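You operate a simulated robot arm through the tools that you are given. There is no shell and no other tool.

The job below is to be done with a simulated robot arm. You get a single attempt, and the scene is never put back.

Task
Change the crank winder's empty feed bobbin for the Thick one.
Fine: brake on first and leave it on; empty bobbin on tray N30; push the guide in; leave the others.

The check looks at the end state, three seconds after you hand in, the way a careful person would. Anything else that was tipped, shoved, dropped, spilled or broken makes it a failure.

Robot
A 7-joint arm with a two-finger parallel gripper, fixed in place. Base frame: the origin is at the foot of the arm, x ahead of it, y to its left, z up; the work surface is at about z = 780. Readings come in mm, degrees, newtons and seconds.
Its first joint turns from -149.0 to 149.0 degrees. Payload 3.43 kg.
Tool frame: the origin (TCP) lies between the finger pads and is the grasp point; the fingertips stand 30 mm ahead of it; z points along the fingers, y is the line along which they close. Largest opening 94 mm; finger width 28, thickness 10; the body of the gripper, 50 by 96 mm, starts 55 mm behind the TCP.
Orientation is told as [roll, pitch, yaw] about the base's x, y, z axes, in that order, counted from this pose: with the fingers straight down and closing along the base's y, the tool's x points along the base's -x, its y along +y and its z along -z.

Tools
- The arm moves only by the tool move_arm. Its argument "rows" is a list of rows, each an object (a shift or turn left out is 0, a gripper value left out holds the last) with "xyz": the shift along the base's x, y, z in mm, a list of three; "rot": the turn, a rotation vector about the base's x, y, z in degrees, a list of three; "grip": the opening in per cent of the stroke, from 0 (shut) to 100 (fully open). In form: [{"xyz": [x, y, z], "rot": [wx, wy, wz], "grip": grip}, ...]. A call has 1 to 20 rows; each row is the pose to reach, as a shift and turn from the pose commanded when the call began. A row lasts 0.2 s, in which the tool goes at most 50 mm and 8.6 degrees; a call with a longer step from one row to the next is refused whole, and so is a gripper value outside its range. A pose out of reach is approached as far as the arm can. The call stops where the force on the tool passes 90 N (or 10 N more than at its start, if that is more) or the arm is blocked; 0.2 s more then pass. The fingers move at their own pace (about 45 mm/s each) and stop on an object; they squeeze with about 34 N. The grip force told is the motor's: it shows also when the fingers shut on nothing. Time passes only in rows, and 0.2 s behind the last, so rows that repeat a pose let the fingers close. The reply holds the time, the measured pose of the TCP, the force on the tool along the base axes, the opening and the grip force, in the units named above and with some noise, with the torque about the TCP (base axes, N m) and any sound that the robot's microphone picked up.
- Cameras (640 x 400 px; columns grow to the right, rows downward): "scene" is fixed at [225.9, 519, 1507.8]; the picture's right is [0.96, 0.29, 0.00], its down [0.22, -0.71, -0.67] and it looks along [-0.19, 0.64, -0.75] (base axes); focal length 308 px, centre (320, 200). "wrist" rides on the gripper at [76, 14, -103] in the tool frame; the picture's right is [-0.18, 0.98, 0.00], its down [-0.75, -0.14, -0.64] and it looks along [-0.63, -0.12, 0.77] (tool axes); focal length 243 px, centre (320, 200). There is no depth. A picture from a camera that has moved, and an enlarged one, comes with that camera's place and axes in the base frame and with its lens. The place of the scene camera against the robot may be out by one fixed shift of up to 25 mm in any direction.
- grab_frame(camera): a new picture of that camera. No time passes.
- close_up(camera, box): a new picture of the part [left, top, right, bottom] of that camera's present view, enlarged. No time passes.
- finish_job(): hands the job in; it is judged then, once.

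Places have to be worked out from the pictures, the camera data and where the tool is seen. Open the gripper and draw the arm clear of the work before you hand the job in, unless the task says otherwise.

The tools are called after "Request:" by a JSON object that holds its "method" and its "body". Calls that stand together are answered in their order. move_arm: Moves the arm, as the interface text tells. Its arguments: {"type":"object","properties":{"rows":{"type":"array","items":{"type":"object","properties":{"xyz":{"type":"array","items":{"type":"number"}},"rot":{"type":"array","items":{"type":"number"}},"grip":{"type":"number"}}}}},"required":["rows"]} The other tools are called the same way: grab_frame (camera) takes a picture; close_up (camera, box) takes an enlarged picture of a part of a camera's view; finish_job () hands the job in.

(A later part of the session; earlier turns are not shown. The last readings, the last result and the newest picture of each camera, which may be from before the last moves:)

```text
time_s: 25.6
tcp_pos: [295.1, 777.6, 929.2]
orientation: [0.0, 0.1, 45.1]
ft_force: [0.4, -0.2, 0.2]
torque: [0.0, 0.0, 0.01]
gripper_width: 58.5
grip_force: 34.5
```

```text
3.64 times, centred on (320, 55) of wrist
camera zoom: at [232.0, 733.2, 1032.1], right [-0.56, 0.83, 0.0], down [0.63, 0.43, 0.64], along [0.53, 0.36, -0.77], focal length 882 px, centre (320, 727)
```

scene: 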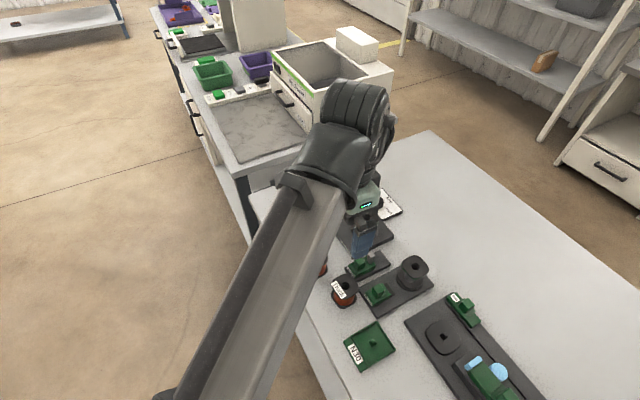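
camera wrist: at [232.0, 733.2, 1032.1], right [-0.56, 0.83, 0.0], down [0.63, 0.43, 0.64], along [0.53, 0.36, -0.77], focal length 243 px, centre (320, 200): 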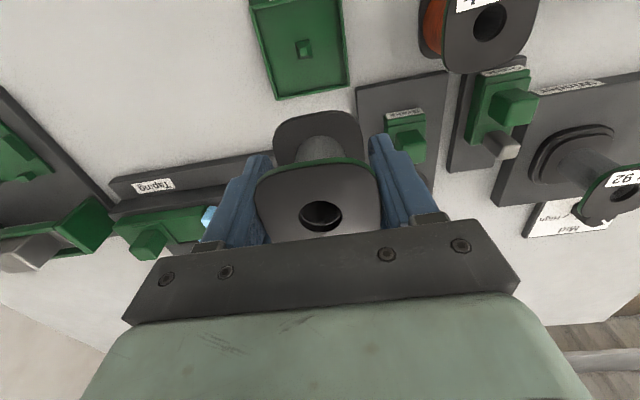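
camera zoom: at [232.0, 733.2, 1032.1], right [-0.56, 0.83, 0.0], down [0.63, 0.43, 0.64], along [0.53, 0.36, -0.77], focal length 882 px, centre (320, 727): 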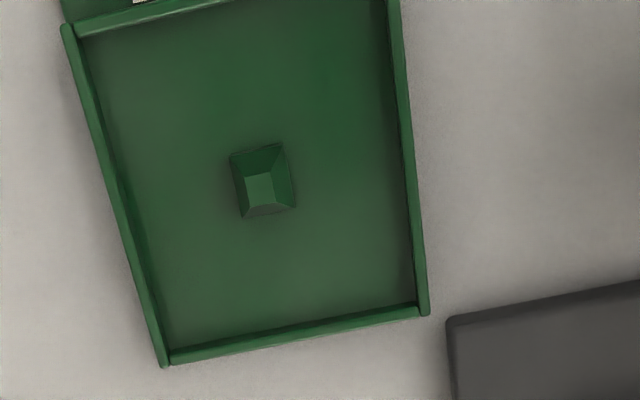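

The tray's peg base is at about f≈715, l≈334.5 and the tray is aligned with the tool; its rims are only ~5 mm tall. I move the bobbin over the peg and lower to z≈850 for a check.

Request:
{"method": "move_arm", "body": {"rows": [{"xyz": [-13, -18, 0]}, {"xyz": [-26.2, -35.6, 0]}, {"xyz": [-26.2, -35.6, -25]}, {"xyz": [-26.2, -35.6, -50]}, {"xyz": [-26.2, -35.6, -75]}, {"xyz": [-26.2, -35.6, -75]}, {"xyz": [-26.2, -35.6, -75]}]}}

Request:
{"method": "grab_frame", "body": {"camera": "wrist"}}

Request:
{"method": "close_up", "body": {"camera": "wrist", "box": [220, 50, 420, 240]}}

Request:
{"method": "grab_frame", "body": {"camera": "scene"}}

```text
time_s: 27.2
tcp_pos: [270.2, 742.1, 853.9]
orientation: [0.0, 0.0, 45.0]
ft_force: [0.5, -0.3, 0.0]
torque: [-0.03, 0.0, 0.0]
gripper_width: 58.5
grip_force: 34.1
```

```text
taken
camera wrist: at [205.7, 697.9, 956.7], right [-0.56, 0.83, 0.0], down [0.63, 0.43, 0.64], along [0.53, 0.36, -0.77], focal length 243 px, centre (320, 200)
```

wrist: 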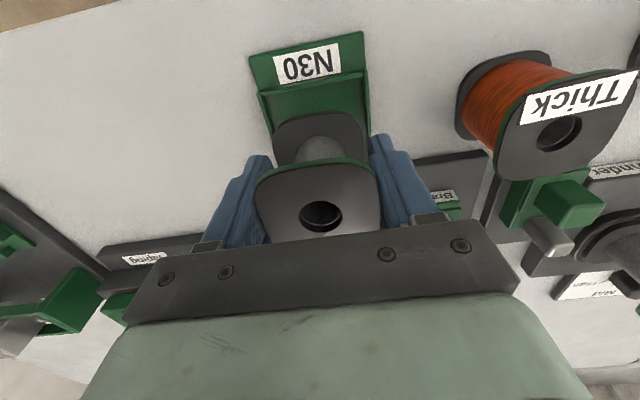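

```text
2.11 times, centred on (320, 145) of wrist
camera zoom: at [205.7, 697.9, 956.7], right [-0.56, 0.83, 0.0], down [0.63, 0.43, 0.64], along [0.53, 0.36, -0.77], focal length 511 px, centre (320, 316)
```

zoom: 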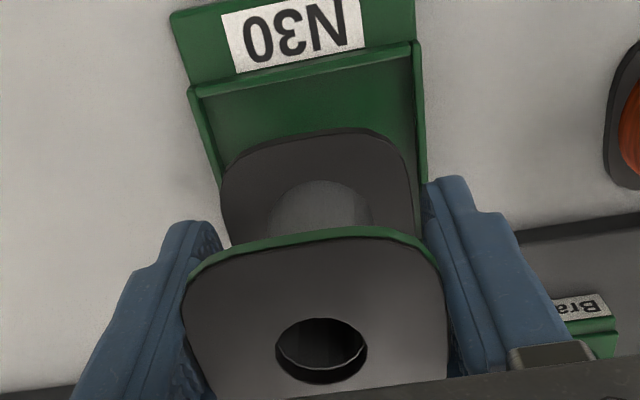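

```text
taken
```

scene: 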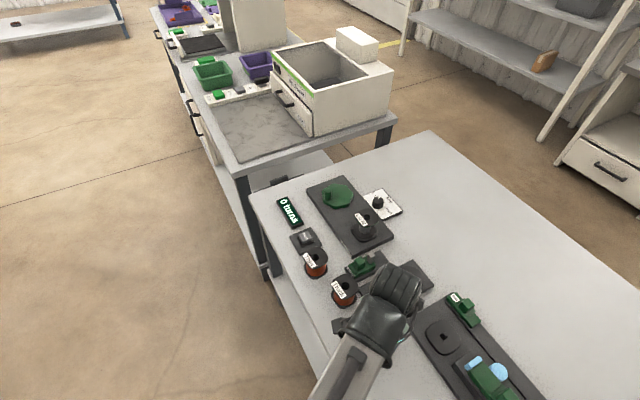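

The bobbin is centred over the tray to within about a millimetre. I lower it to just above the rims, then creep down while watching the force.

Request:
{"method": "move_arm", "body": {"rows": [{"xyz": [0, 0, -10]}, {"xyz": [0, 0, -20]}, {"xyz": [0, 0, -28]}, {"xyz": [0, 0, -28]}]}}

Request:
{"method": "move_arm", "body": {"rows": [{"xyz": [0, 0, -1.5]}, {"xyz": [0, 0, -3]}, {"xyz": [0, 0, -4.5]}, {"xyz": [0, 0, -4.5]}]}}

```text
time_s: 28.2
tcp_pos: [269.1, 742.9, 826.3]
orientation: [-0.1, 0.0, 45.0]
ft_force: [-0.5, 1.1, -0.9]
torque: [0.02, -0.02, 0.03]
gripper_width: 58.4
grip_force: 33.2
```

```text
time_s: 29.2
tcp_pos: [269.6, 742.3, 822.0]
orientation: [0.0, -0.1, 44.9]
ft_force: [0.1, 0.7, 11.9]
torque: [-0.12, 0.02, 0.03]
gripper_width: 58.5
grip_force: 33.8
```

There is contact (12 N up) at TCP z≈822. I look to see whether it is the fingertips on the rims or the bobbin on its peg or floor.

Request:
{"method": "close_up", "body": {"camera": "wrist", "box": [220, 50, 420, 240]}}

Request:
{"method": "close_up", "body": {"camera": "wrist", "box": [230, 60, 330, 170]}}

Request:
{"method": "close_up", "body": {"camera": "wrist", "box": [330, 70, 420, 160]}}

```text
2.11 times, centred on (320, 145) of wrist
camera zoom: at [205.8, 698.0, 925.2], right [-0.56, 0.83, 0.0], down [0.63, 0.43, 0.64], along [0.53, 0.36, -0.77], focal length 511 px, centre (320, 316)
```

zoom: 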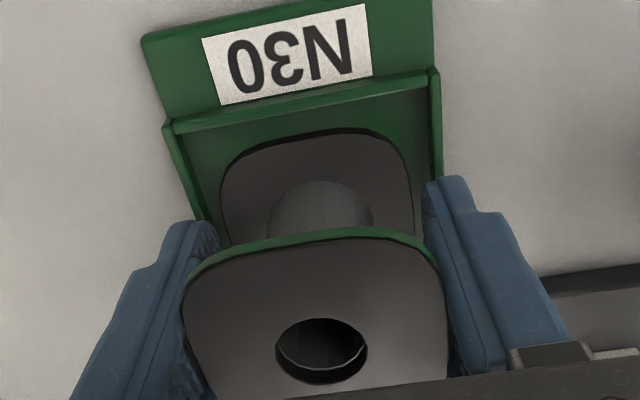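

```text
3.64 times, centred on (280, 115) of wrist
camera zoom: at [205.8, 698.0, 925.2], right [-0.56, 0.83, 0.0], down [0.63, 0.43, 0.64], along [0.53, 0.36, -0.77], focal length 882 px, centre (466, 509)
```

zoom: 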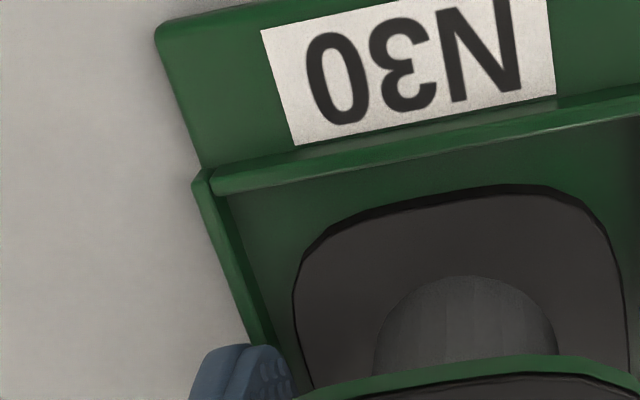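

```text
4.44 times, centred on (375, 115) of wrist
camera zoom: at [205.8, 698.0, 925.2], right [-0.56, 0.83, 0.0], down [0.63, 0.43, 0.64], along [0.53, 0.36, -0.77], focal length 1078 px, centre (76, 578)
```

zoom: 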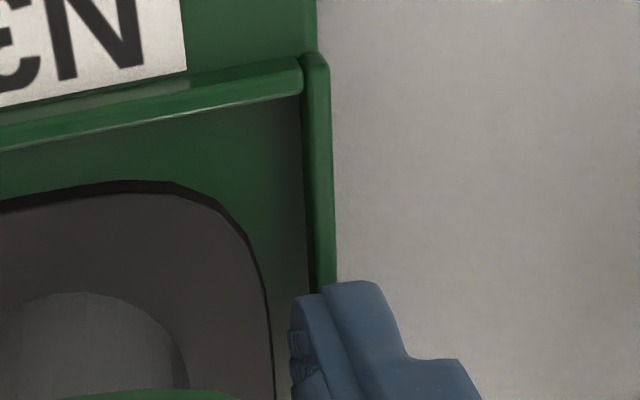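

The fingertips rest on the tray's rims, so the bobbin hangs only a few millimetres above the floor with the peg inside its hole. I lift 1 mm to unload the rims and open slightly to let it settle down over the peg.

Request:
{"method": "move_arm", "body": {"rows": [{"xyz": [0, 0, 1]}, {"xyz": [0, 0, 1]}, {"xyz": [0, 0, 1], "grip": 70}, {"xyz": [0, 0, 1], "grip": 70}, {"xyz": [0, 0, 1], "grip": 70}]}}

Request:
{"method": "close_up", "body": {"camera": "wrist", "box": [220, 50, 420, 240]}}

```text
time_s: 30.4
tcp_pos: [269.8, 743.4, 822.4]
orientation: [0.0, 0.0, 45.0]
ft_force: [0.2, -0.1, 1.0]
torque: [0.01, 0.01, -0.01]
gripper_width: 65.8
grip_force: 0.0
```

```text
2.11 times, centred on (320, 145) of wrist
camera zoom: at [205.7, 698.0, 925.4], right [-0.56, 0.83, 0.0], down [0.63, 0.43, 0.64], along [0.53, 0.36, -0.77], focal length 511 px, centre (320, 316)
```

zoom: 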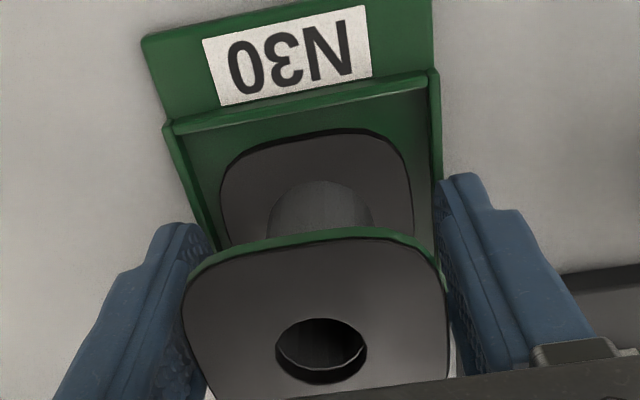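

The gripper opened and the bobbin did not move at all, so it was already resting. I rise straight up to look at how it sits in the tray.

Request:
{"method": "move_arm", "body": {"rows": [{"xyz": [0, 0, 0], "grip": 85}, {"xyz": [0, 0, 5]}, {"xyz": [0, 0, 20]}, {"xyz": [0, 0, 50]}, {"xyz": [0, 0, 90]}, {"xyz": [0, 0, 90]}, {"xyz": [0, 0, 90]}]}}

Request:
{"method": "grab_frame", "body": {"camera": "wrist"}}

Request:
{"method": "close_up", "body": {"camera": "wrist", "box": [230, 0, 410, 180]}}

```text
time_s: 32.0
tcp_pos: [270.5, 743.1, 913.0]
orientation: [0.0, 0.0, 45.0]
ft_force: [-0.7, -0.4, 0.3]
torque: [-0.03, -0.01, 0.03]
gripper_width: 80.2
grip_force: 0.0
```

```text
taken
camera wrist: at [206.1, 698.3, 1015.8], right [-0.56, 0.83, 0.0], down [0.63, 0.43, 0.64], along [0.53, 0.36, -0.77], focal length 243 px, centre (320, 200)
```

wrist: 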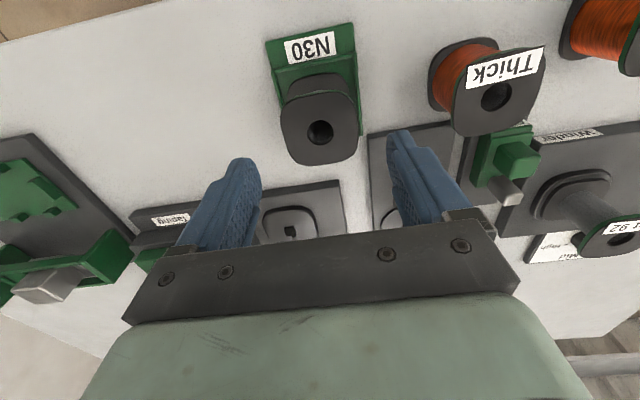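

```text
2.22 times, centred on (320, 90) of wrist
camera zoom: at [206.1, 698.3, 1015.8], right [-0.56, 0.83, 0.0], down [0.63, 0.43, 0.64], along [0.53, 0.36, -0.77], focal length 539 px, centre (320, 444)
```

zoom: 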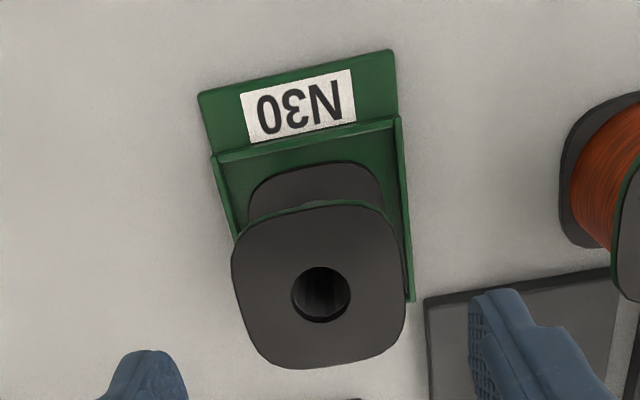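

The empty bobbin sits level and centred in tray N30. Now I move over the Thick bobbin, judged to be at about x≈180, y≈832.

Request:
{"method": "move_arm", "body": {"rows": [{"xyz": [-22, 22, 0], "grip": 90}, {"xyz": [-45, 45, 0]}, {"xyz": [-67, 67, 0]}, {"xyz": [-90, 89, 0]}, {"xyz": [-90, 89, 0]}, {"xyz": [-90, 89, 0]}]}}

Request:
{"method": "grab_frame", "body": {"camera": "wrist"}}

Request:
{"method": "close_up", "body": {"camera": "wrist", "box": [230, 20, 410, 200]}}

Request:
{"method": "grab_frame", "body": {"camera": "scene"}}

```text
time_s: 33.4
tcp_pos: [178.6, 831.6, 913.0]
orientation: [0.0, 0.1, 44.9]
ft_force: [0.4, -0.7, 0.9]
torque: [0.01, 0.01, 0.02]
gripper_width: 84.4
grip_force: 0.0
```

```text
taken
camera wrist: at [115.0, 787.1, 1015.7], right [-0.56, 0.83, 0.0], down [0.63, 0.43, 0.64], along [0.53, 0.36, -0.77], focal length 243 px, centre (320, 200)
```

wrist: 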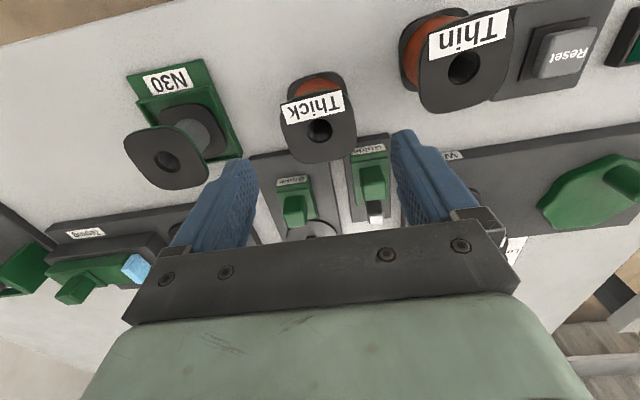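

```text
2.22 times, centred on (320, 110) of wrist
camera zoom: at [115.0, 787.1, 1015.7], right [-0.56, 0.83, 0.0], down [0.63, 0.43, 0.64], along [0.53, 0.36, -0.77], focal length 539 px, centre (320, 400)
```

zoom: 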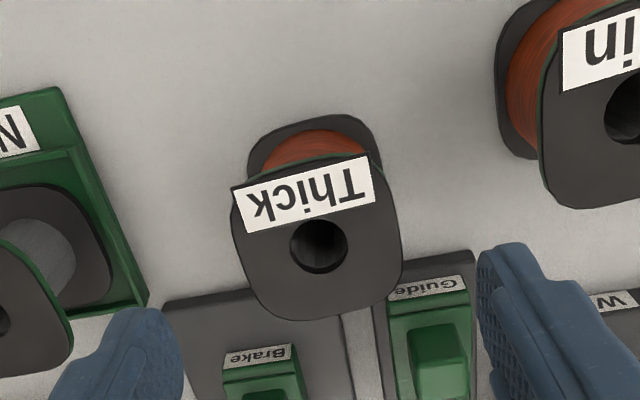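

```text
taken
```

scene: 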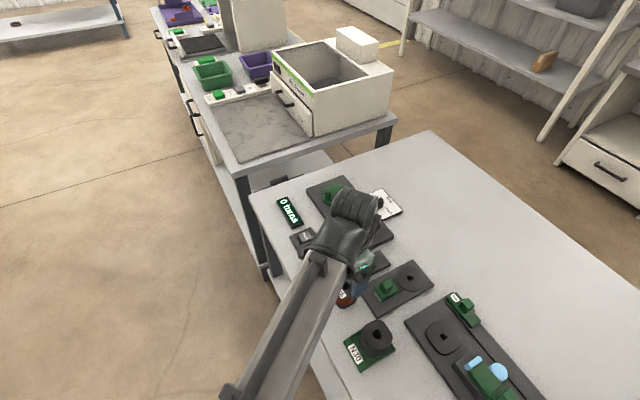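

The Thick bobbin is nearly on the tool axis, with its top at z≈838, and its label suggests it is turned about 3° counter-clockwise. I check the tray and feed in the scene view, then turn the tool +3° and descend around it.

Request:
{"method": "close_up", "body": {"camera": "scene", "box": [335, 255, 435, 375]}}

Request:
{"method": "move_arm", "body": {"rows": [{"xyz": [1, 0, -20], "rot": [0, 0, 1.5], "grip": 86}, {"xyz": [1, 0, -40], "rot": [0, 0, 3]}, {"xyz": [1, 0, -60], "rot": [0, 0, 3]}, {"xyz": [1, 0, -78], "rot": [0, 0, 3]}, {"xyz": [1, 0, -78], "rot": [0, 0, 3]}]}}

Request:
{"method": "grab_frame", "body": {"camera": "wrist"}}

```text
3.33 times, centred on (385, 315) of scene
camera zoom: at [225.9, 519.0, 1507.8], right [0.96, 0.29, 0.0], down [0.22, -0.71, -0.67], along [-0.19, 0.64, -0.75], focal length 1027 px, centre (103, -183)
```

zoom: 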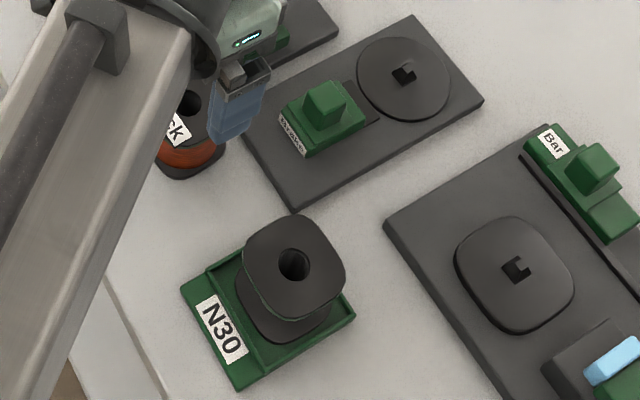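

```text
time_s: 34.6
tcp_pos: [182.1, 832.6, 835.1]
orientation: [0.0, -0.1, 48.0]
ft_force: [-0.1, -0.6, -0.5]
torque: [0.0, 0.0, 0.01]
gripper_width: 80.6
grip_force: 0.1
```

```text
taken
camera wrist: at [119.3, 783.8, 937.5], right [-0.61, 0.8, 0.0], down [0.61, 0.47, 0.64], along [0.51, 0.39, -0.77], focal length 243 px, centre (320, 200)
```

wrist: 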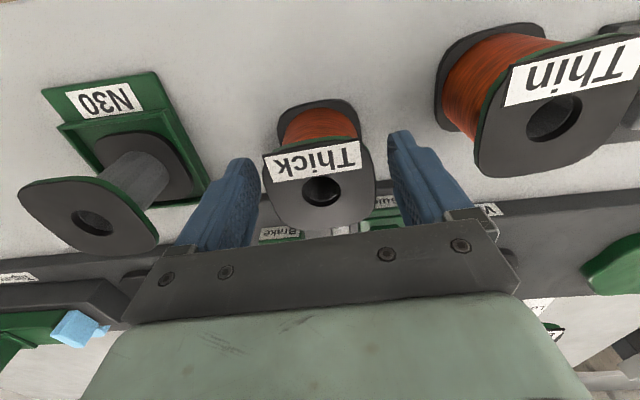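

The brake pad touches the disc and the empty bobbin is seated in N30. The Thick bobbin is centred between the fingers, so I go down to tips ≈ 4 mm above the table and close.

Request:
{"method": "move_arm", "body": {"rows": [{"xyz": [0, 0, -8]}, {"xyz": [0, 0, -15]}, {"xyz": [0, 0, -20]}, {"xyz": [0, 0, -20]}]}}

Request:
{"method": "grab_frame", "body": {"camera": "wrist"}}

```text
time_s: 35.6
tcp_pos: [179.1, 831.8, 815.1]
orientation: [0.0, -0.1, 48.0]
ft_force: [-0.2, 0.0, -0.5]
torque: [-0.02, -0.05, -0.01]
gripper_width: 80.8
grip_force: 0.1
```

```text
taken
camera wrist: at [119.3, 783.9, 917.4], right [-0.61, 0.8, 0.0], down [0.61, 0.47, 0.64], along [0.51, 0.39, -0.77], focal length 243 px, centre (320, 200)
```

wrist: 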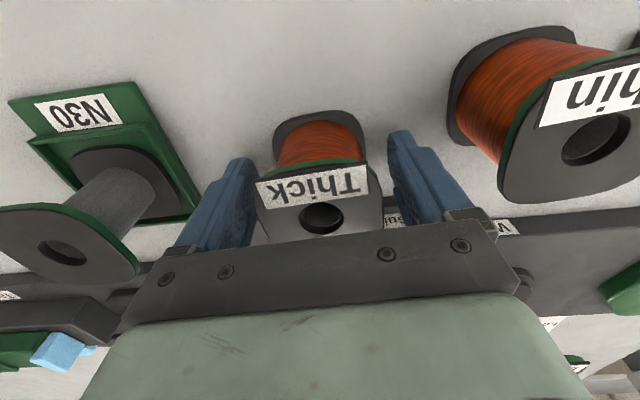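

The hole offset shows the tips are about 5 mm above the bobbin's bottom. I go 2.5 mm lower to catch the lower flange as well, and close.

Request:
{"method": "move_arm", "body": {"rows": [{"xyz": [0, 0, -1.3]}, {"xyz": [0, 0, -2.5]}, {"xyz": [0, 0, -2.5]}, {"xyz": [0, 0, -2.5], "grip": 50}, {"xyz": [0, 0, -2.5], "grip": 50}, {"xyz": [0, 0, -2.5], "grip": 50}, {"xyz": [0, 0, -2.5], "grip": 50}]}}

Request:
{"method": "grab_frame", "body": {"camera": "wrist"}}

```text
time_s: 37.2
tcp_pos: [181.3, 831.5, 812.5]
orientation: [0.0, 0.0, 48.1]
ft_force: [-1.2, 0.9, 0.3]
torque: [0.06, -0.07, 0.02]
gripper_width: 59.6
grip_force: 33.9
```

```text
taken
camera wrist: at [119.3, 783.6, 915.0], right [-0.61, 0.8, 0.0], down [0.61, 0.47, 0.64], along [0.51, 0.39, -0.77], focal length 243 px, centre (320, 200)
```

wrist: 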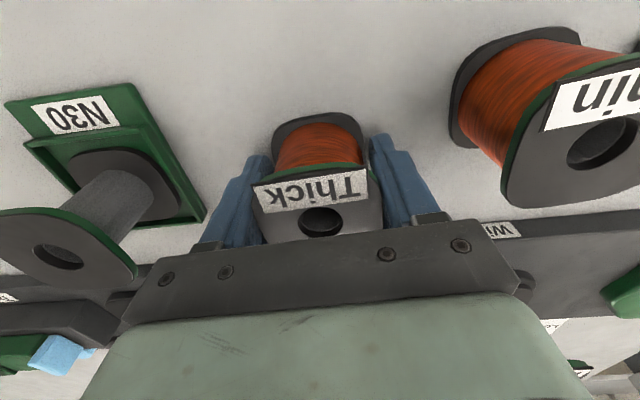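

It is held at 59.6 mm with no side load. I lift it gently, then raise it clear to z≈935 and turn back to 45°.

Request:
{"method": "move_arm", "body": {"rows": [{"xyz": [0, 0, 3]}, {"xyz": [0, 0, 8]}, {"xyz": [0, 0, 8]}]}}

Request:
{"method": "move_arm", "body": {"rows": [{"xyz": [0, 0, 25]}, {"xyz": [0, 0, 55]}, {"xyz": [0, 0, 85], "rot": [0, 0, -1.5]}, {"xyz": [0, 0, 115], "rot": [0, 0, -3]}, {"xyz": [0, 0, 115], "rot": [0, 0, -3]}]}}

Request:
{"method": "grab_frame", "body": {"camera": "wrist"}}

```text
time_s: 38.0
tcp_pos: [181.9, 831.1, 819.8]
orientation: [-0.1, 0.0, 47.9]
ft_force: [1.0, 0.1, -3.9]
torque: [0.02, 0.02, -0.03]
gripper_width: 59.2
grip_force: 33.8
```

```text
time_s: 39.2
tcp_pos: [180.3, 830.9, 935.7]
orientation: [0.0, 0.0, 44.9]
ft_force: [-0.6, -0.4, -2.6]
torque: [0.02, 0.02, 0.01]
gripper_width: 59.3
grip_force: 34.1
```

```text
taken
camera wrist: at [116.6, 786.2, 1038.9], right [-0.56, 0.83, 0.0], down [0.63, 0.43, 0.64], along [0.53, 0.36, -0.77], focal length 243 px, centre (320, 200)
```

wrist: 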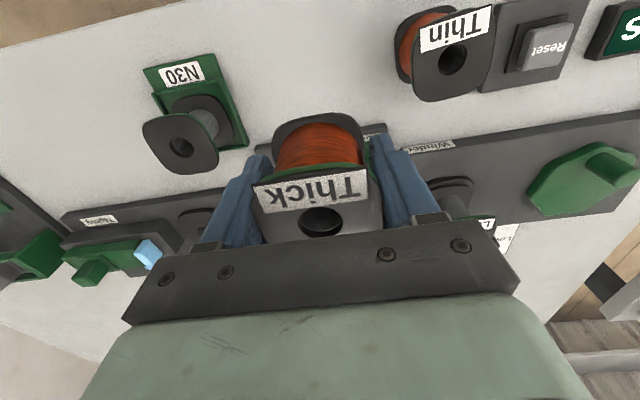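

The Thick bobbin weighs about 3 N and is secure. I carry it at z≈935 to directly above the feed spindle, using the same tool position as when I gripped the empty one there.

Request:
{"method": "move_arm", "body": {"rows": [{"xyz": [29.6, 18.2, 0]}, {"xyz": [59.3, 36.3, 0]}, {"xyz": [88.9, 54.5, 0]}, {"xyz": [118.6, 72.6, 0]}, {"xyz": [148.2, 90.8, 0]}, {"xyz": [148.2, 90.8, 0]}, {"xyz": [148.2, 90.8, 0]}]}}

Request:
{"method": "grab_frame", "body": {"camera": "wrist"}}

Request:
{"method": "close_up", "body": {"camera": "wrist", "box": [230, 20, 410, 200]}}

```text
time_s: 40.8
tcp_pos: [329.1, 923.0, 934.0]
orientation: [0.1, -0.1, 45.0]
ft_force: [1.3, 0.4, -2.8]
torque: [0.0, 0.01, -0.02]
gripper_width: 59.3
grip_force: 33.4
```

```text
taken
camera wrist: at [264.8, 878.0, 1037.3], right [-0.56, 0.83, 0.0], down [0.63, 0.43, 0.64], along [0.53, 0.36, -0.77], focal length 243 px, centre (320, 200)
```

wrist: 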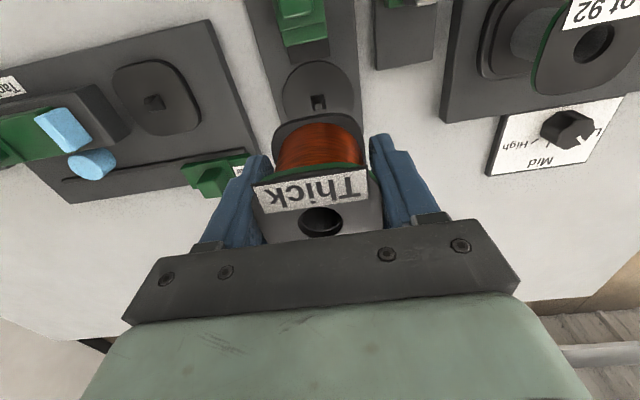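

```text
2.22 times, centred on (320, 110) of wrist
camera zoom: at [264.8, 878.0, 1037.3], right [-0.56, 0.83, 0.0], down [0.63, 0.43, 0.64], along [0.53, 0.36, -0.77], focal length 539 px, centre (320, 400)
```

zoom: 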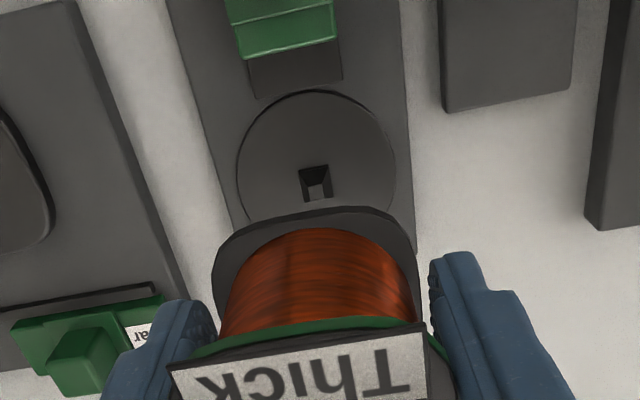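

The peg's centre is at about f≈884.1, l≈418.2; I am about 1.2 mm off sideways. I correct that and lower to z≈850, with the bobbin still above the peg.

Request:
{"method": "move_arm", "body": {"rows": [{"xyz": [0.85, -0.85, 0]}, {"xyz": [0.85, -0.85, -25]}, {"xyz": [0.85, -0.85, -50]}, {"xyz": [0.85, -0.85, -70]}, {"xyz": [0.85, -0.85, -84]}, {"xyz": [0.85, -0.85, -84]}, {"xyz": [0.85, -0.85, -84]}]}}

Request:
{"method": "grab_frame", "body": {"camera": "wrist"}}

Request:
{"method": "close_up", "body": {"camera": "wrist", "box": [230, 60, 410, 200]}}

```text
time_s: 42.4
tcp_pos: [330.2, 920.5, 851.5]
orientation: [0.0, 0.0, 45.0]
ft_force: [0.1, -0.5, -3.0]
torque: [-0.01, 0.04, 0.02]
gripper_width: 59.6
grip_force: 33.6
```

```text
taken
camera wrist: at [265.9, 877.1, 953.4], right [-0.56, 0.83, 0.0], down [0.63, 0.43, 0.64], along [0.53, 0.36, -0.77], focal length 243 px, centre (320, 200)
```

wrist: 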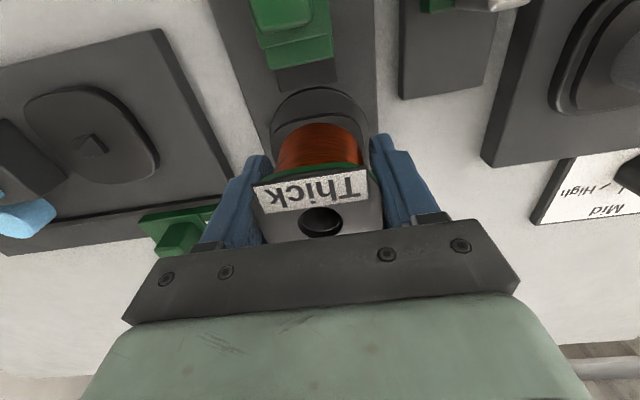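

```text
2.86 times, centred on (320, 130) of wrist
camera zoom: at [265.9, 877.1, 953.4], right [-0.56, 0.83, 0.0], down [0.63, 0.43, 0.64], along [0.53, 0.36, -0.77], focal length 693 px, centre (320, 400)
```

zoom: 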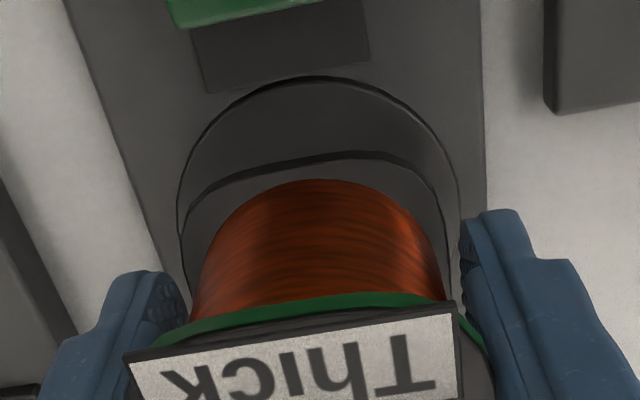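

The tool is aligned with the peg centre within about half a millimetre. I lower until it is close, then creep down to feel the seat.

Request:
{"method": "move_arm", "body": {"rows": [{"xyz": [0, 0, -5]}, {"xyz": [0, 0, -10]}, {"xyz": [0, 0, -15]}, {"xyz": [0, 0, -15]}]}}

Request:
{"method": "move_arm", "body": {"rows": [{"xyz": [0, 0, -1.5]}, {"xyz": [0, 0, -3]}, {"xyz": [0, 0, -4.5]}, {"xyz": [0, 0, -4.5]}]}}

```text
time_s: 43.4
tcp_pos: [330.7, 921.2, 835.7]
orientation: [0.1, -0.1, 45.0]
ft_force: [-0.5, -0.5, -3.1]
torque: [-0.02, 0.0, -0.01]
gripper_width: 59.2
grip_force: 33.9
```

```text
time_s: 44.4
tcp_pos: [329.1, 921.2, 832.1]
orientation: [0.0, 0.0, 45.0]
ft_force: [-0.2, 0.0, -3.0]
torque: [-0.01, 0.01, -0.02]
gripper_width: 59.3
grip_force: 34.0
```

No contact yet (still −3 N, the bobbin's weight). I continue down in 0.7 mm steps.

Request:
{"method": "move_arm", "body": {"rows": [{"xyz": [0, 0, -0.7]}, {"xyz": [0, 0, -1.4]}, {"xyz": [0, 0, -2.1]}, {"xyz": [0, 0, -2.1]}]}}

Request:
{"method": "close_up", "body": {"camera": "wrist", "box": [230, 60, 410, 200]}}

```text
time_s: 45.4
tcp_pos: [329.6, 921.4, 830.6]
orientation: [0.0, -0.1, 44.9]
ft_force: [0.6, 0.9, -3.8]
torque: [0.02, 0.02, 0.02]
gripper_width: 59.2
grip_force: 33.7
```

```text
2.86 times, centred on (320, 130) of wrist
camera zoom: at [265.9, 877.1, 932.4], right [-0.56, 0.83, 0.0], down [0.63, 0.43, 0.64], along [0.53, 0.36, -0.77], focal length 693 px, centre (320, 400)
```

zoom: 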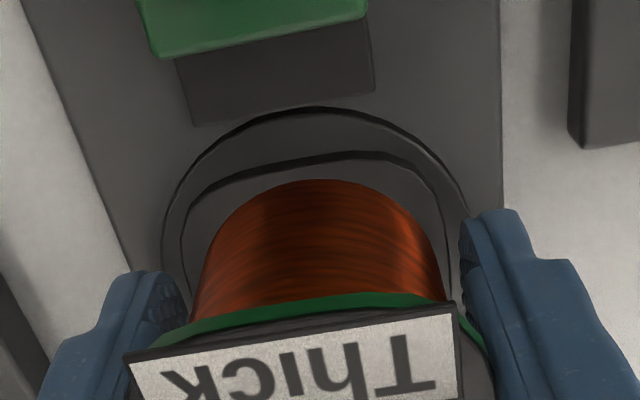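

Still only the bobbin's weight. I go on in small steps.

Request:
{"method": "move_arm", "body": {"rows": [{"xyz": [0, 0, -0.7]}, {"xyz": [0, 0, -1.4]}, {"xyz": [0, 0, -2.1]}, {"xyz": [0, 0, -2.1]}]}}

```text
time_s: 46.4
tcp_pos: [330.2, 922.1, 828.4]
orientation: [0.0, -0.1, 45.0]
ft_force: [0.7, 2.7, 5.9]
torque: [-0.13, 0.01, 0.0]
gripper_width: 59.3
grip_force: 34.6
```

Contact: the vertical force rose by 9 N at TCP z≈828, which matches the bobbin's bottom on the disc. I look before releasing.

Request:
{"method": "close_up", "body": {"camera": "wrist", "box": [230, 60, 410, 200]}}

Request:
{"method": "close_up", "body": {"camera": "scene", "box": [335, 230, 475, 340]}}

```text
2.86 times, centred on (320, 130) of wrist
camera zoom: at [265.7, 876.9, 931.0], right [-0.56, 0.83, 0.0], down [0.63, 0.43, 0.64], along [0.53, 0.36, -0.77], focal length 693 px, centre (320, 400)
```

zoom: 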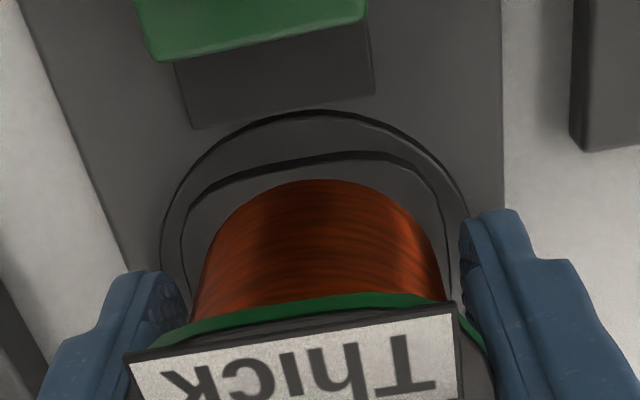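

```text
3.64 times, centred on (405, 285) of scene
camera zoom: at [225.9, 519.0, 1507.8], right [0.96, 0.29, 0.0], down [0.22, -0.71, -0.67], along [-0.19, 0.64, -0.75], focal length 1120 px, centre (11, -109)
```

zoom: 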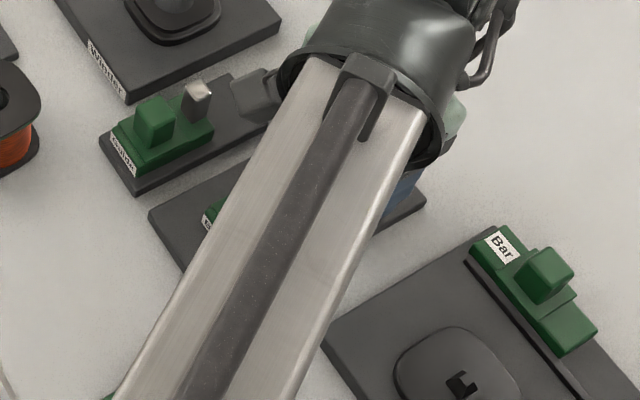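

The lower flange lies flat and centred on the disc. I open the fingers partway and check that nothing moves.

Request:
{"method": "move_arm", "body": {"rows": [{"xyz": [0, 0, 0.5]}, {"xyz": [0, 0, 0.5], "grip": 75}, {"xyz": [0, 0, 0.5], "grip": 75}, {"xyz": [0, 0, 0.5], "grip": 80}]}}

Request:
{"method": "close_up", "body": {"camera": "wrist", "box": [230, 60, 410, 240]}}

```text
time_s: 47.4
tcp_pos: [329.2, 921.9, 827.6]
orientation: [0.0, 0.0, 44.9]
ft_force: [0.0, 0.9, -0.6]
torque: [-0.01, -0.02, -0.04]
gripper_width: 75.4
grip_force: 0.1
```

```text
2.22 times, centred on (320, 150) of wrist
camera zoom: at [265.7, 876.6, 930.7], right [-0.56, 0.83, 0.0], down [0.63, 0.43, 0.64], along [0.53, 0.36, -0.77], focal length 539 px, centre (320, 311)
```

zoom: 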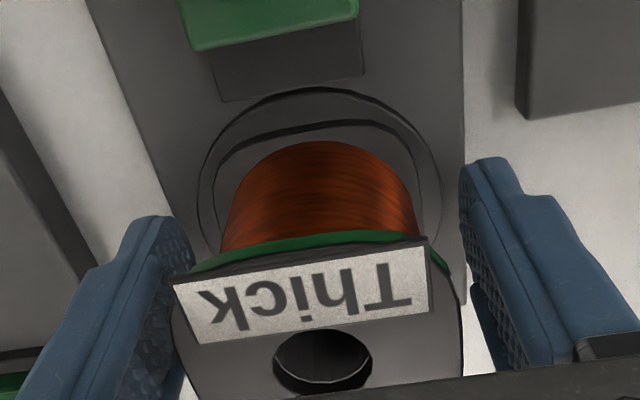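

The bobbin stands freely on the spindle. I open to 90% and rise straight up.

Request:
{"method": "move_arm", "body": {"rows": [{"xyz": [0, 0, 0], "grip": 88}, {"xyz": [0, 0, 8]}, {"xyz": [0, 0, 25]}, {"xyz": [0, 0, 55]}, {"xyz": [0, 0, 90]}, {"xyz": [0, 0, 100]}, {"xyz": [0, 0, 100]}]}}

Request:
{"method": "grab_frame", "body": {"camera": "wrist"}}

Request:
{"method": "close_up", "body": {"camera": "wrist", "box": [230, 20, 410, 200]}}

```text
time_s: 49.0
tcp_pos: [330.0, 922.1, 928.9]
orientation: [0.0, -0.1, 44.9]
ft_force: [0.0, 0.5, -0.1]
torque: [-0.01, -0.02, 0.01]
gripper_width: 82.5
grip_force: 0.0
```

```text
taken
camera wrist: at [265.4, 876.7, 1031.8], right [-0.56, 0.83, 0.0], down [0.63, 0.43, 0.64], along [0.53, 0.36, -0.77], focal length 243 px, centre (320, 200)
```

wrist: 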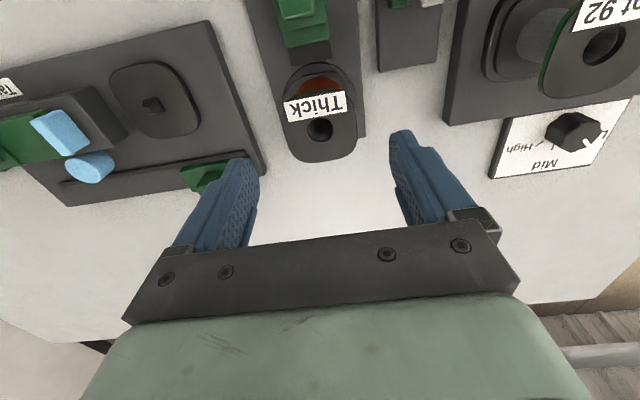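

```text
2.22 times, centred on (320, 110) of wrist
camera zoom: at [265.4, 876.7, 1031.8], right [-0.56, 0.83, 0.0], down [0.63, 0.43, 0.64], along [0.53, 0.36, -0.77], focal length 539 px, centre (320, 400)
```

zoom: 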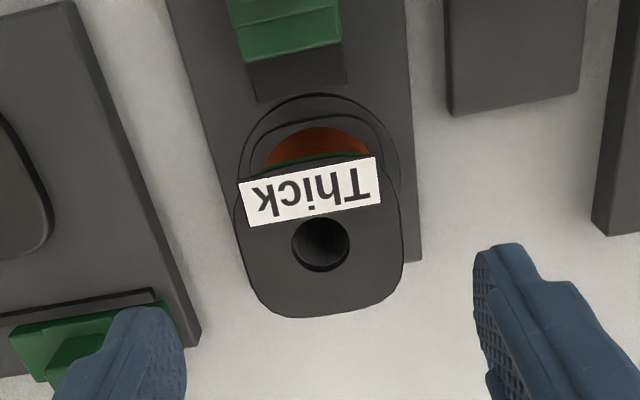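

The Thick bobbin sits squarely on the feed spindle. Next I move above the guide knob, judged at about f≈783, l≈500, with the gripper narrowed.

Request:
{"method": "move_arm", "body": {"rows": [{"xyz": [-32, -4, 0], "grip": 50}, {"xyz": [-65, -8, 0]}, {"xyz": [-97, -11, 0]}, {"xyz": [-130, -15, 0]}, {"xyz": [-130, -15, 0]}, {"xyz": [-130, -15, 0]}]}}

Request:
{"method": "grab_frame", "body": {"camera": "wrist"}}

Request:
{"method": "close_up", "body": {"camera": "wrist", "box": [230, 30, 410, 210]}}

```text
time_s: 50.4
tcp_pos: [200.0, 906.2, 927.9]
orientation: [0.0, 0.0, 44.9]
ft_force: [0.5, 0.3, 0.0]
torque: [-0.01, -0.03, 0.0]
gripper_width: 47.2
grip_force: 0.0
```

```text
taken
camera wrist: at [135.3, 862.0, 1031.3], right [-0.56, 0.83, 0.0], down [0.63, 0.43, 0.64], along [0.53, 0.36, -0.77], focal length 243 px, centre (320, 200)
```

wrist: 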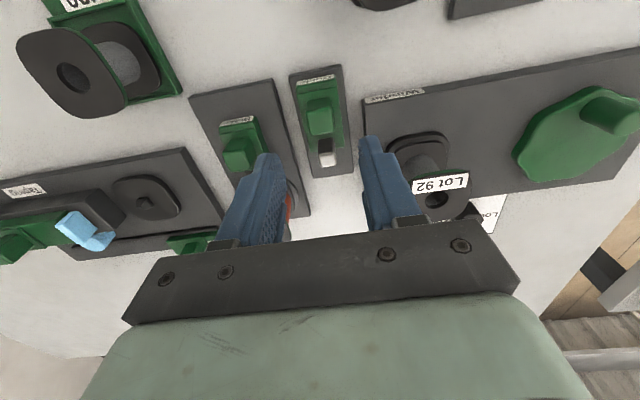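

```text
2.22 times, centred on (320, 120) of wrist
camera zoom: at [135.3, 862.0, 1031.3], right [-0.56, 0.83, 0.0], down [0.63, 0.43, 0.64], along [0.53, 0.36, -0.77], focal length 539 px, centre (320, 378)
```

zoom: 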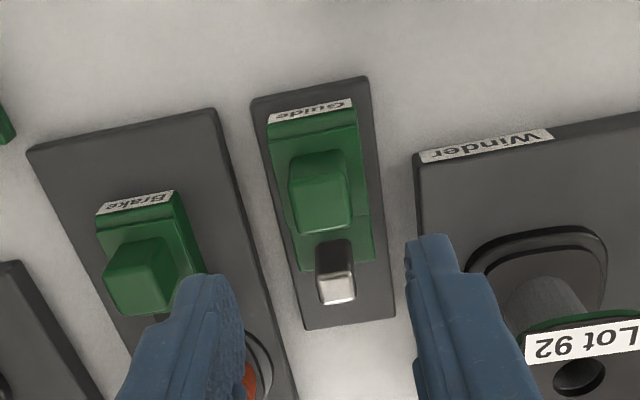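

The guide knob's top is at about f≈782.6, l≈500, z≈836.5. I descend to just around its top with a 1.4 mm correction, then check.

Request:
{"method": "move_arm", "body": {"rows": [{"xyz": [1, 1, -25]}, {"xyz": [1, 1, -50]}, {"xyz": [1, 1, -66]}, {"xyz": [1, 1, -66]}, {"xyz": [1, 1, -66]}]}}

Request:
{"method": "close_up", "body": {"camera": "wrist", "box": [230, 60, 410, 240]}}

```text
time_s: 51.6
tcp_pos: [200.8, 908.0, 862.8]
orientation: [0.0, 0.0, 45.0]
ft_force: [-0.2, 0.7, -0.4]
torque: [0.05, 0.02, 0.03]
gripper_width: 46.9
grip_force: 0.1
```

```text
2.22 times, centred on (320, 150) of wrist
camera zoom: at [136.6, 862.8, 964.9], right [-0.56, 0.83, 0.0], down [0.63, 0.43, 0.64], along [0.53, 0.36, -0.77], focal length 539 px, centre (320, 311)
```

zoom: 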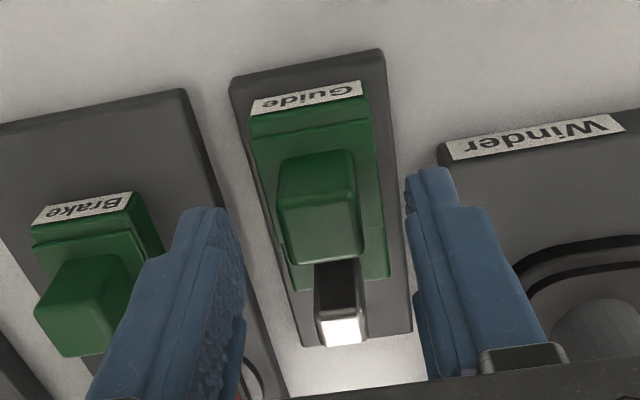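

The knob is centred between the fingers. I descend 14 mm so the tips flank the knob above the slider body, and close.

Request:
{"method": "move_arm", "body": {"rows": [{"xyz": [0, 0, -7]}, {"xyz": [0, 0, -14]}, {"xyz": [0, 0, -14]}, {"xyz": [0, 0, -14], "grip": 10}, {"xyz": [0, 0, -14], "grip": 10}, {"xyz": [0, 0, -14], "grip": 10}, {"xyz": [0, 0, -14], "grip": 10}]}}

Request:
{"method": "close_up", "body": {"camera": "wrist", "box": [230, 60, 410, 240]}}

```text
time_s: 53.2
tcp_pos: [199.9, 907.5, 848.6]
orientation: [0.0, 0.1, 45.1]
ft_force: [-1.2, 1.8, -2.6]
torque: [0.14, -0.1, 0.08]
gripper_width: 22.1
grip_force: 45.4
```

```text
2.22 times, centred on (320, 150) of wrist
camera zoom: at [136.6, 863.1, 950.9], right [-0.56, 0.83, 0.0], down [0.63, 0.43, 0.64], along [0.53, 0.36, -0.77], focal length 539 px, centre (320, 311)
```

zoom: 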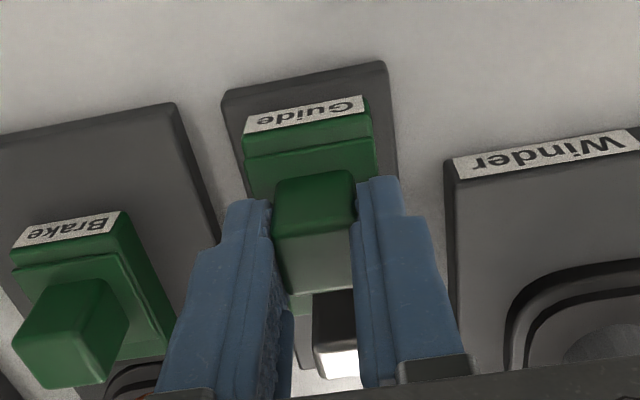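

The guide knob is gripped cleanly with hardly any torque. I push it inward (+f) in small steps.

Request:
{"method": "move_arm", "body": {"rows": [{"xyz": [1.8, 1.8, 0]}, {"xyz": [3.6, 3.6, 0]}, {"xyz": [5.4, 5.4, 0]}, {"xyz": [7.1, 7.1, 0]}, {"xyz": [7.1, 7.1, 0]}]}}

Request:
{"method": "move_arm", "body": {"rows": [{"xyz": [1.8, 1.8, 0]}, {"xyz": [3.6, 3.6, 0]}, {"xyz": [5.4, 5.4, 0]}, {"xyz": [7.1, 7.1, 0]}, {"xyz": [7.1, 7.1, 0]}]}}

Request:
{"method": "close_up", "body": {"camera": "wrist", "box": [230, 60, 410, 240]}}

```text
time_s: 54.4
tcp_pos: [208.0, 915.2, 848.3]
orientation: [0.0, 0.0, 45.0]
ft_force: [-2.8, 2.0, -2.9]
torque: [0.14, -0.29, 0.13]
gripper_width: 21.8
grip_force: 45.1
```

```text
time_s: 55.6
tcp_pos: [215.9, 922.4, 848.6]
orientation: [0.1, 0.0, 45.1]
ft_force: [-4.7, 3.0, -0.2]
torque: [-0.17, 0.21, 0.12]
gripper_width: 21.7
grip_force: 44.7
```

```text
2.22 times, centred on (320, 150) of wrist
camera zoom: at [150.8, 877.4, 950.9], right [-0.56, 0.83, 0.0], down [0.63, 0.43, 0.64], along [0.53, 0.36, -0.77], focal length 539 px, centre (320, 311)
```

zoom: 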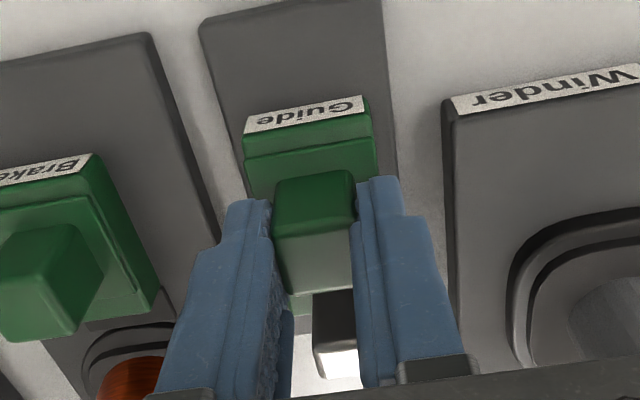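

The slider has moved 20 mm easily. I go on in smaller steps, with a slight sideways relief.

Request:
{"method": "move_arm", "body": {"rows": [{"xyz": [0.9, 1.3, 0]}, {"xyz": [2.1, 2.5, 0]}, {"xyz": [3.3, 3.8, 0]}, {"xyz": [3.3, 3.8, 0]}]}}

Request:
{"method": "move_arm", "body": {"rows": [{"xyz": [1.0, 1.1, 0]}, {"xyz": [2.0, 2.2, 0]}, {"xyz": [2.0, 2.2, 0]}]}}

Request:
{"method": "close_up", "body": {"camera": "wrist", "box": [230, 60, 410, 240]}}

```text
time_s: 56.6
tcp_pos: [219.3, 924.5, 847.3]
orientation: [0.1, 0.0, 44.8]
ft_force: [-0.7, -1.1, -1.3]
torque: [0.0, 0.3, 0.23]
gripper_width: 21.6
grip_force: 45.0
```

```text
time_s: 57.4
tcp_pos: [220.6, 927.3, 848.2]
orientation: [0.0, 0.0, 44.9]
ft_force: [2.2, -4.9, -1.1]
torque: [-0.11, 0.08, 0.14]
gripper_width: 21.7
grip_force: 45.3
```

```text
2.22 times, centred on (320, 150) of wrist
camera zoom: at [156.3, 883.2, 950.9], right [-0.56, 0.83, 0.0], down [0.63, 0.43, 0.64], along [0.53, 0.36, -0.77], focal length 539 px, centre (320, 311)
```

zoom: 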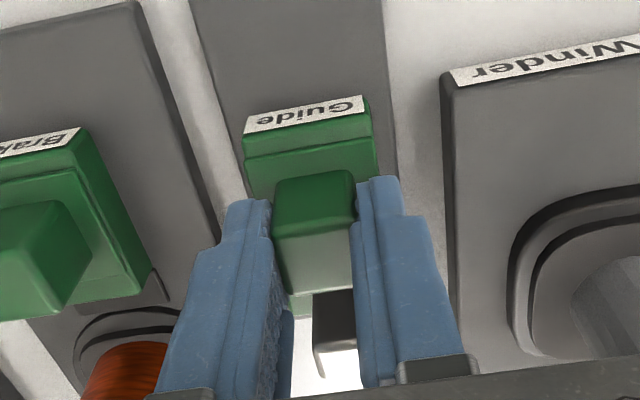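

28 mm so far and still sliding freely. I continue.

Request:
{"method": "move_arm", "body": {"rows": [{"xyz": [1.2, 0.9, 0]}, {"xyz": [2.3, 2.0, 0]}, {"xyz": [2.3, 2.0, 0]}]}}

Request:
{"method": "move_arm", "body": {"rows": [{"xyz": [1.1, 1.1, 0]}, {"xyz": [2.1, 2.1, 0]}, {"xyz": [2.1, 2.1, 0]}]}}

Request:
{"method": "close_up", "body": {"camera": "wrist", "box": [230, 60, 410, 240]}}

```text
time_s: 58.2
tcp_pos: [223.6, 929.9, 848.7]
orientation: [0.0, -0.1, 44.9]
ft_force: [1.0, -3.2, -6.0]
torque: [-0.11, -0.11, 0.03]
gripper_width: 21.7
grip_force: 45.5
```

```text
time_s: 59.0
tcp_pos: [225.1, 932.0, 848.8]
orientation: [0.1, -0.1, 44.9]
ft_force: [0.6, -2.7, -3.0]
torque: [-0.13, 0.05, 0.09]
gripper_width: 21.6
grip_force: 45.1
```

```text
2.22 times, centred on (320, 150) of wrist
camera zoom: at [160.7, 887.4, 950.9], right [-0.56, 0.83, 0.0], down [0.63, 0.43, 0.64], along [0.53, 0.36, -0.77], focal length 539 px, centre (320, 311)
```

zoom: 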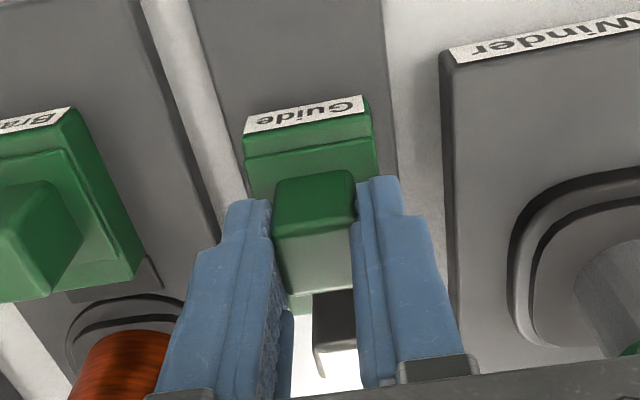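

34 mm, still no stop. I continue in 2 mm steps.

Request:
{"method": "move_arm", "body": {"rows": [{"xyz": [0.8, 0.7, 0]}, {"xyz": [1.5, 1.4, 0]}, {"xyz": [1.5, 1.4, 0]}]}}

Request:
{"method": "move_arm", "body": {"rows": [{"xyz": [0.7, 0.7, 0]}, {"xyz": [1.4, 1.4, 0]}, {"xyz": [1.4, 1.4, 0]}]}}

Request:
{"method": "close_up", "body": {"camera": "wrist", "box": [230, 60, 410, 240]}}

```text
time_s: 59.8
tcp_pos: [226.6, 933.5, 848.0]
orientation: [0.0, -0.1, 44.9]
ft_force: [1.8, -3.4, 0.2]
torque: [-0.28, 0.2, 0.15]
gripper_width: 21.7
grip_force: 44.9
```

```text
time_s: 60.6
tcp_pos: [228.1, 934.2, 848.0]
orientation: [0.0, 0.0, 44.9]
ft_force: [2.2, -2.7, -1.0]
torque: [-0.26, 0.09, 0.11]
gripper_width: 21.7
grip_force: 45.5
```

```text
2.22 times, centred on (320, 150) of wrist
camera zoom: at [163.5, 890.2, 950.9], right [-0.56, 0.83, 0.0], down [0.63, 0.43, 0.64], along [0.53, 0.36, -0.77], focal length 539 px, centre (320, 311)
```

zoom: 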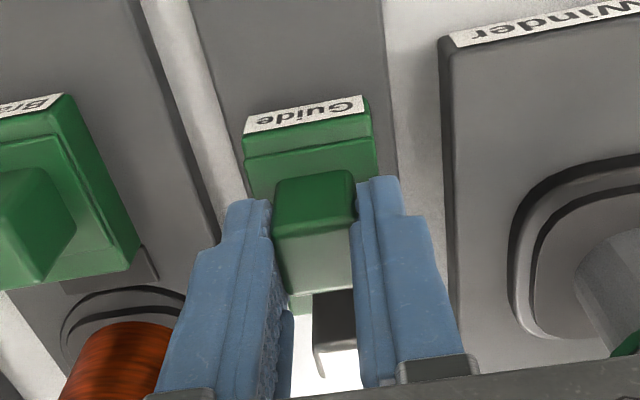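

38 mm now; the front of the slider nears the plate's end. I continue in 1.5 mm steps, watching for the stop.

Request:
{"method": "move_arm", "body": {"rows": [{"xyz": [0.6, 0.5, 0]}, {"xyz": [1.1, 1.0, 0]}, {"xyz": [1.1, 1.0, 0]}]}}

Request:
{"method": "move_arm", "body": {"rows": [{"xyz": [0.6, 0.5, 0]}, {"xyz": [1.1, 1.0, 0]}, {"xyz": [1.1, 1.0, 0]}]}}

Request:
{"method": "grab_frame", "body": {"camera": "wrist"}}

Request:
{"method": "grab_frame", "body": {"camera": "scene"}}

```text
time_s: 61.4
tcp_pos: [229.8, 935.3, 848.2]
orientation: [0.0, -0.1, 45.1]
ft_force: [2.1, -3.5, 1.3]
torque: [-0.27, 0.09, 0.09]
gripper_width: 22.0
grip_force: 45.2
```

```text
time_s: 62.2
tcp_pos: [229.5, 936.6, 848.8]
orientation: [0.1, -0.1, 45.0]
ft_force: [0.8, -3.7, -3.0]
torque: [0.09, -0.11, 0.11]
gripper_width: 21.9
grip_force: 45.3
```

```text
taken
camera wrist: at [165.8, 892.5, 950.9], right [-0.56, 0.83, 0.0], down [0.63, 0.43, 0.64], along [0.53, 0.36, -0.77], focal length 243 px, centre (320, 200)
```

wrist: 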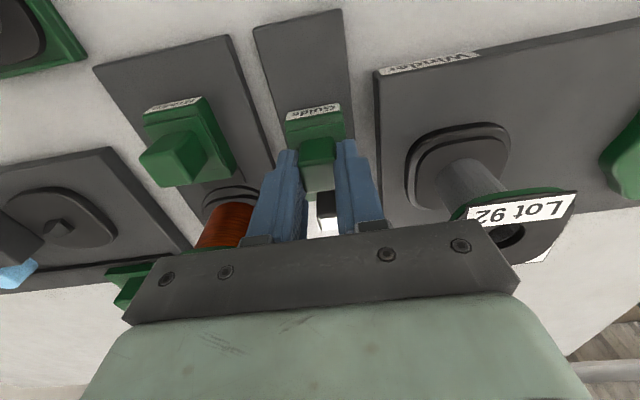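

```text
taken
```

scene: 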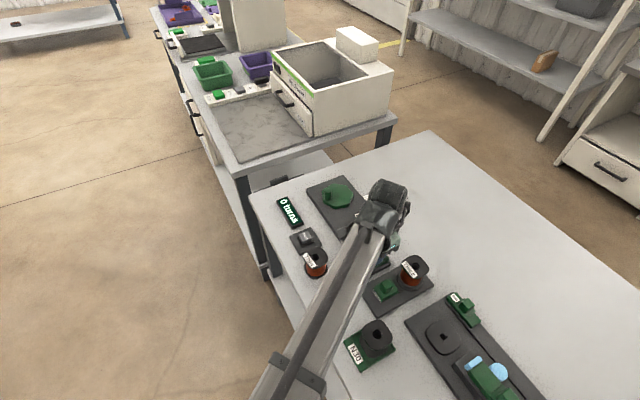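

41 mm and still free. I keep going in 1.5 mm steps.

Request:
{"method": "move_arm", "body": {"rows": [{"xyz": [0.6, 0.5, 0]}, {"xyz": [1.1, 1.0, 0]}, {"xyz": [1.1, 1.0, 0]}]}}

Request:
{"method": "move_arm", "body": {"rows": [{"xyz": [0.6, 0.5, 0]}, {"xyz": [1.1, 1.0, 0]}, {"xyz": [1.1, 1.0, 0]}]}}

Request:
{"method": "close_up", "body": {"camera": "wrist", "box": [230, 60, 410, 240]}}

```text
time_s: 63.0
tcp_pos: [230.4, 937.2, 848.1]
orientation: [0.0, 0.0, 44.9]
ft_force: [-0.5, -1.9, -2.8]
torque: [0.02, -0.22, 0.09]
gripper_width: 21.9
grip_force: 45.0
```

```text
time_s: 63.8
tcp_pos: [231.9, 938.9, 847.9]
orientation: [0.0, 0.0, 45.1]
ft_force: [-3.0, 0.5, 0.0]
torque: [-0.07, -0.01, 0.08]
gripper_width: 21.8
grip_force: 45.1
```

```text
2.22 times, centred on (320, 150) of wrist
camera zoom: at [167.7, 894.3, 950.9], right [-0.56, 0.83, 0.0], down [0.63, 0.43, 0.64], along [0.53, 0.36, -0.77], focal length 539 px, centre (320, 311)
```

zoom: 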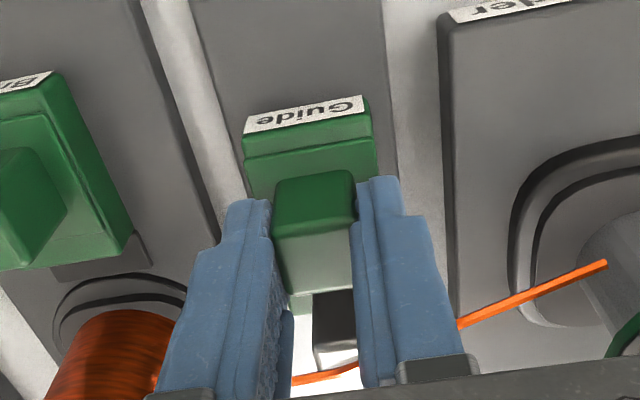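

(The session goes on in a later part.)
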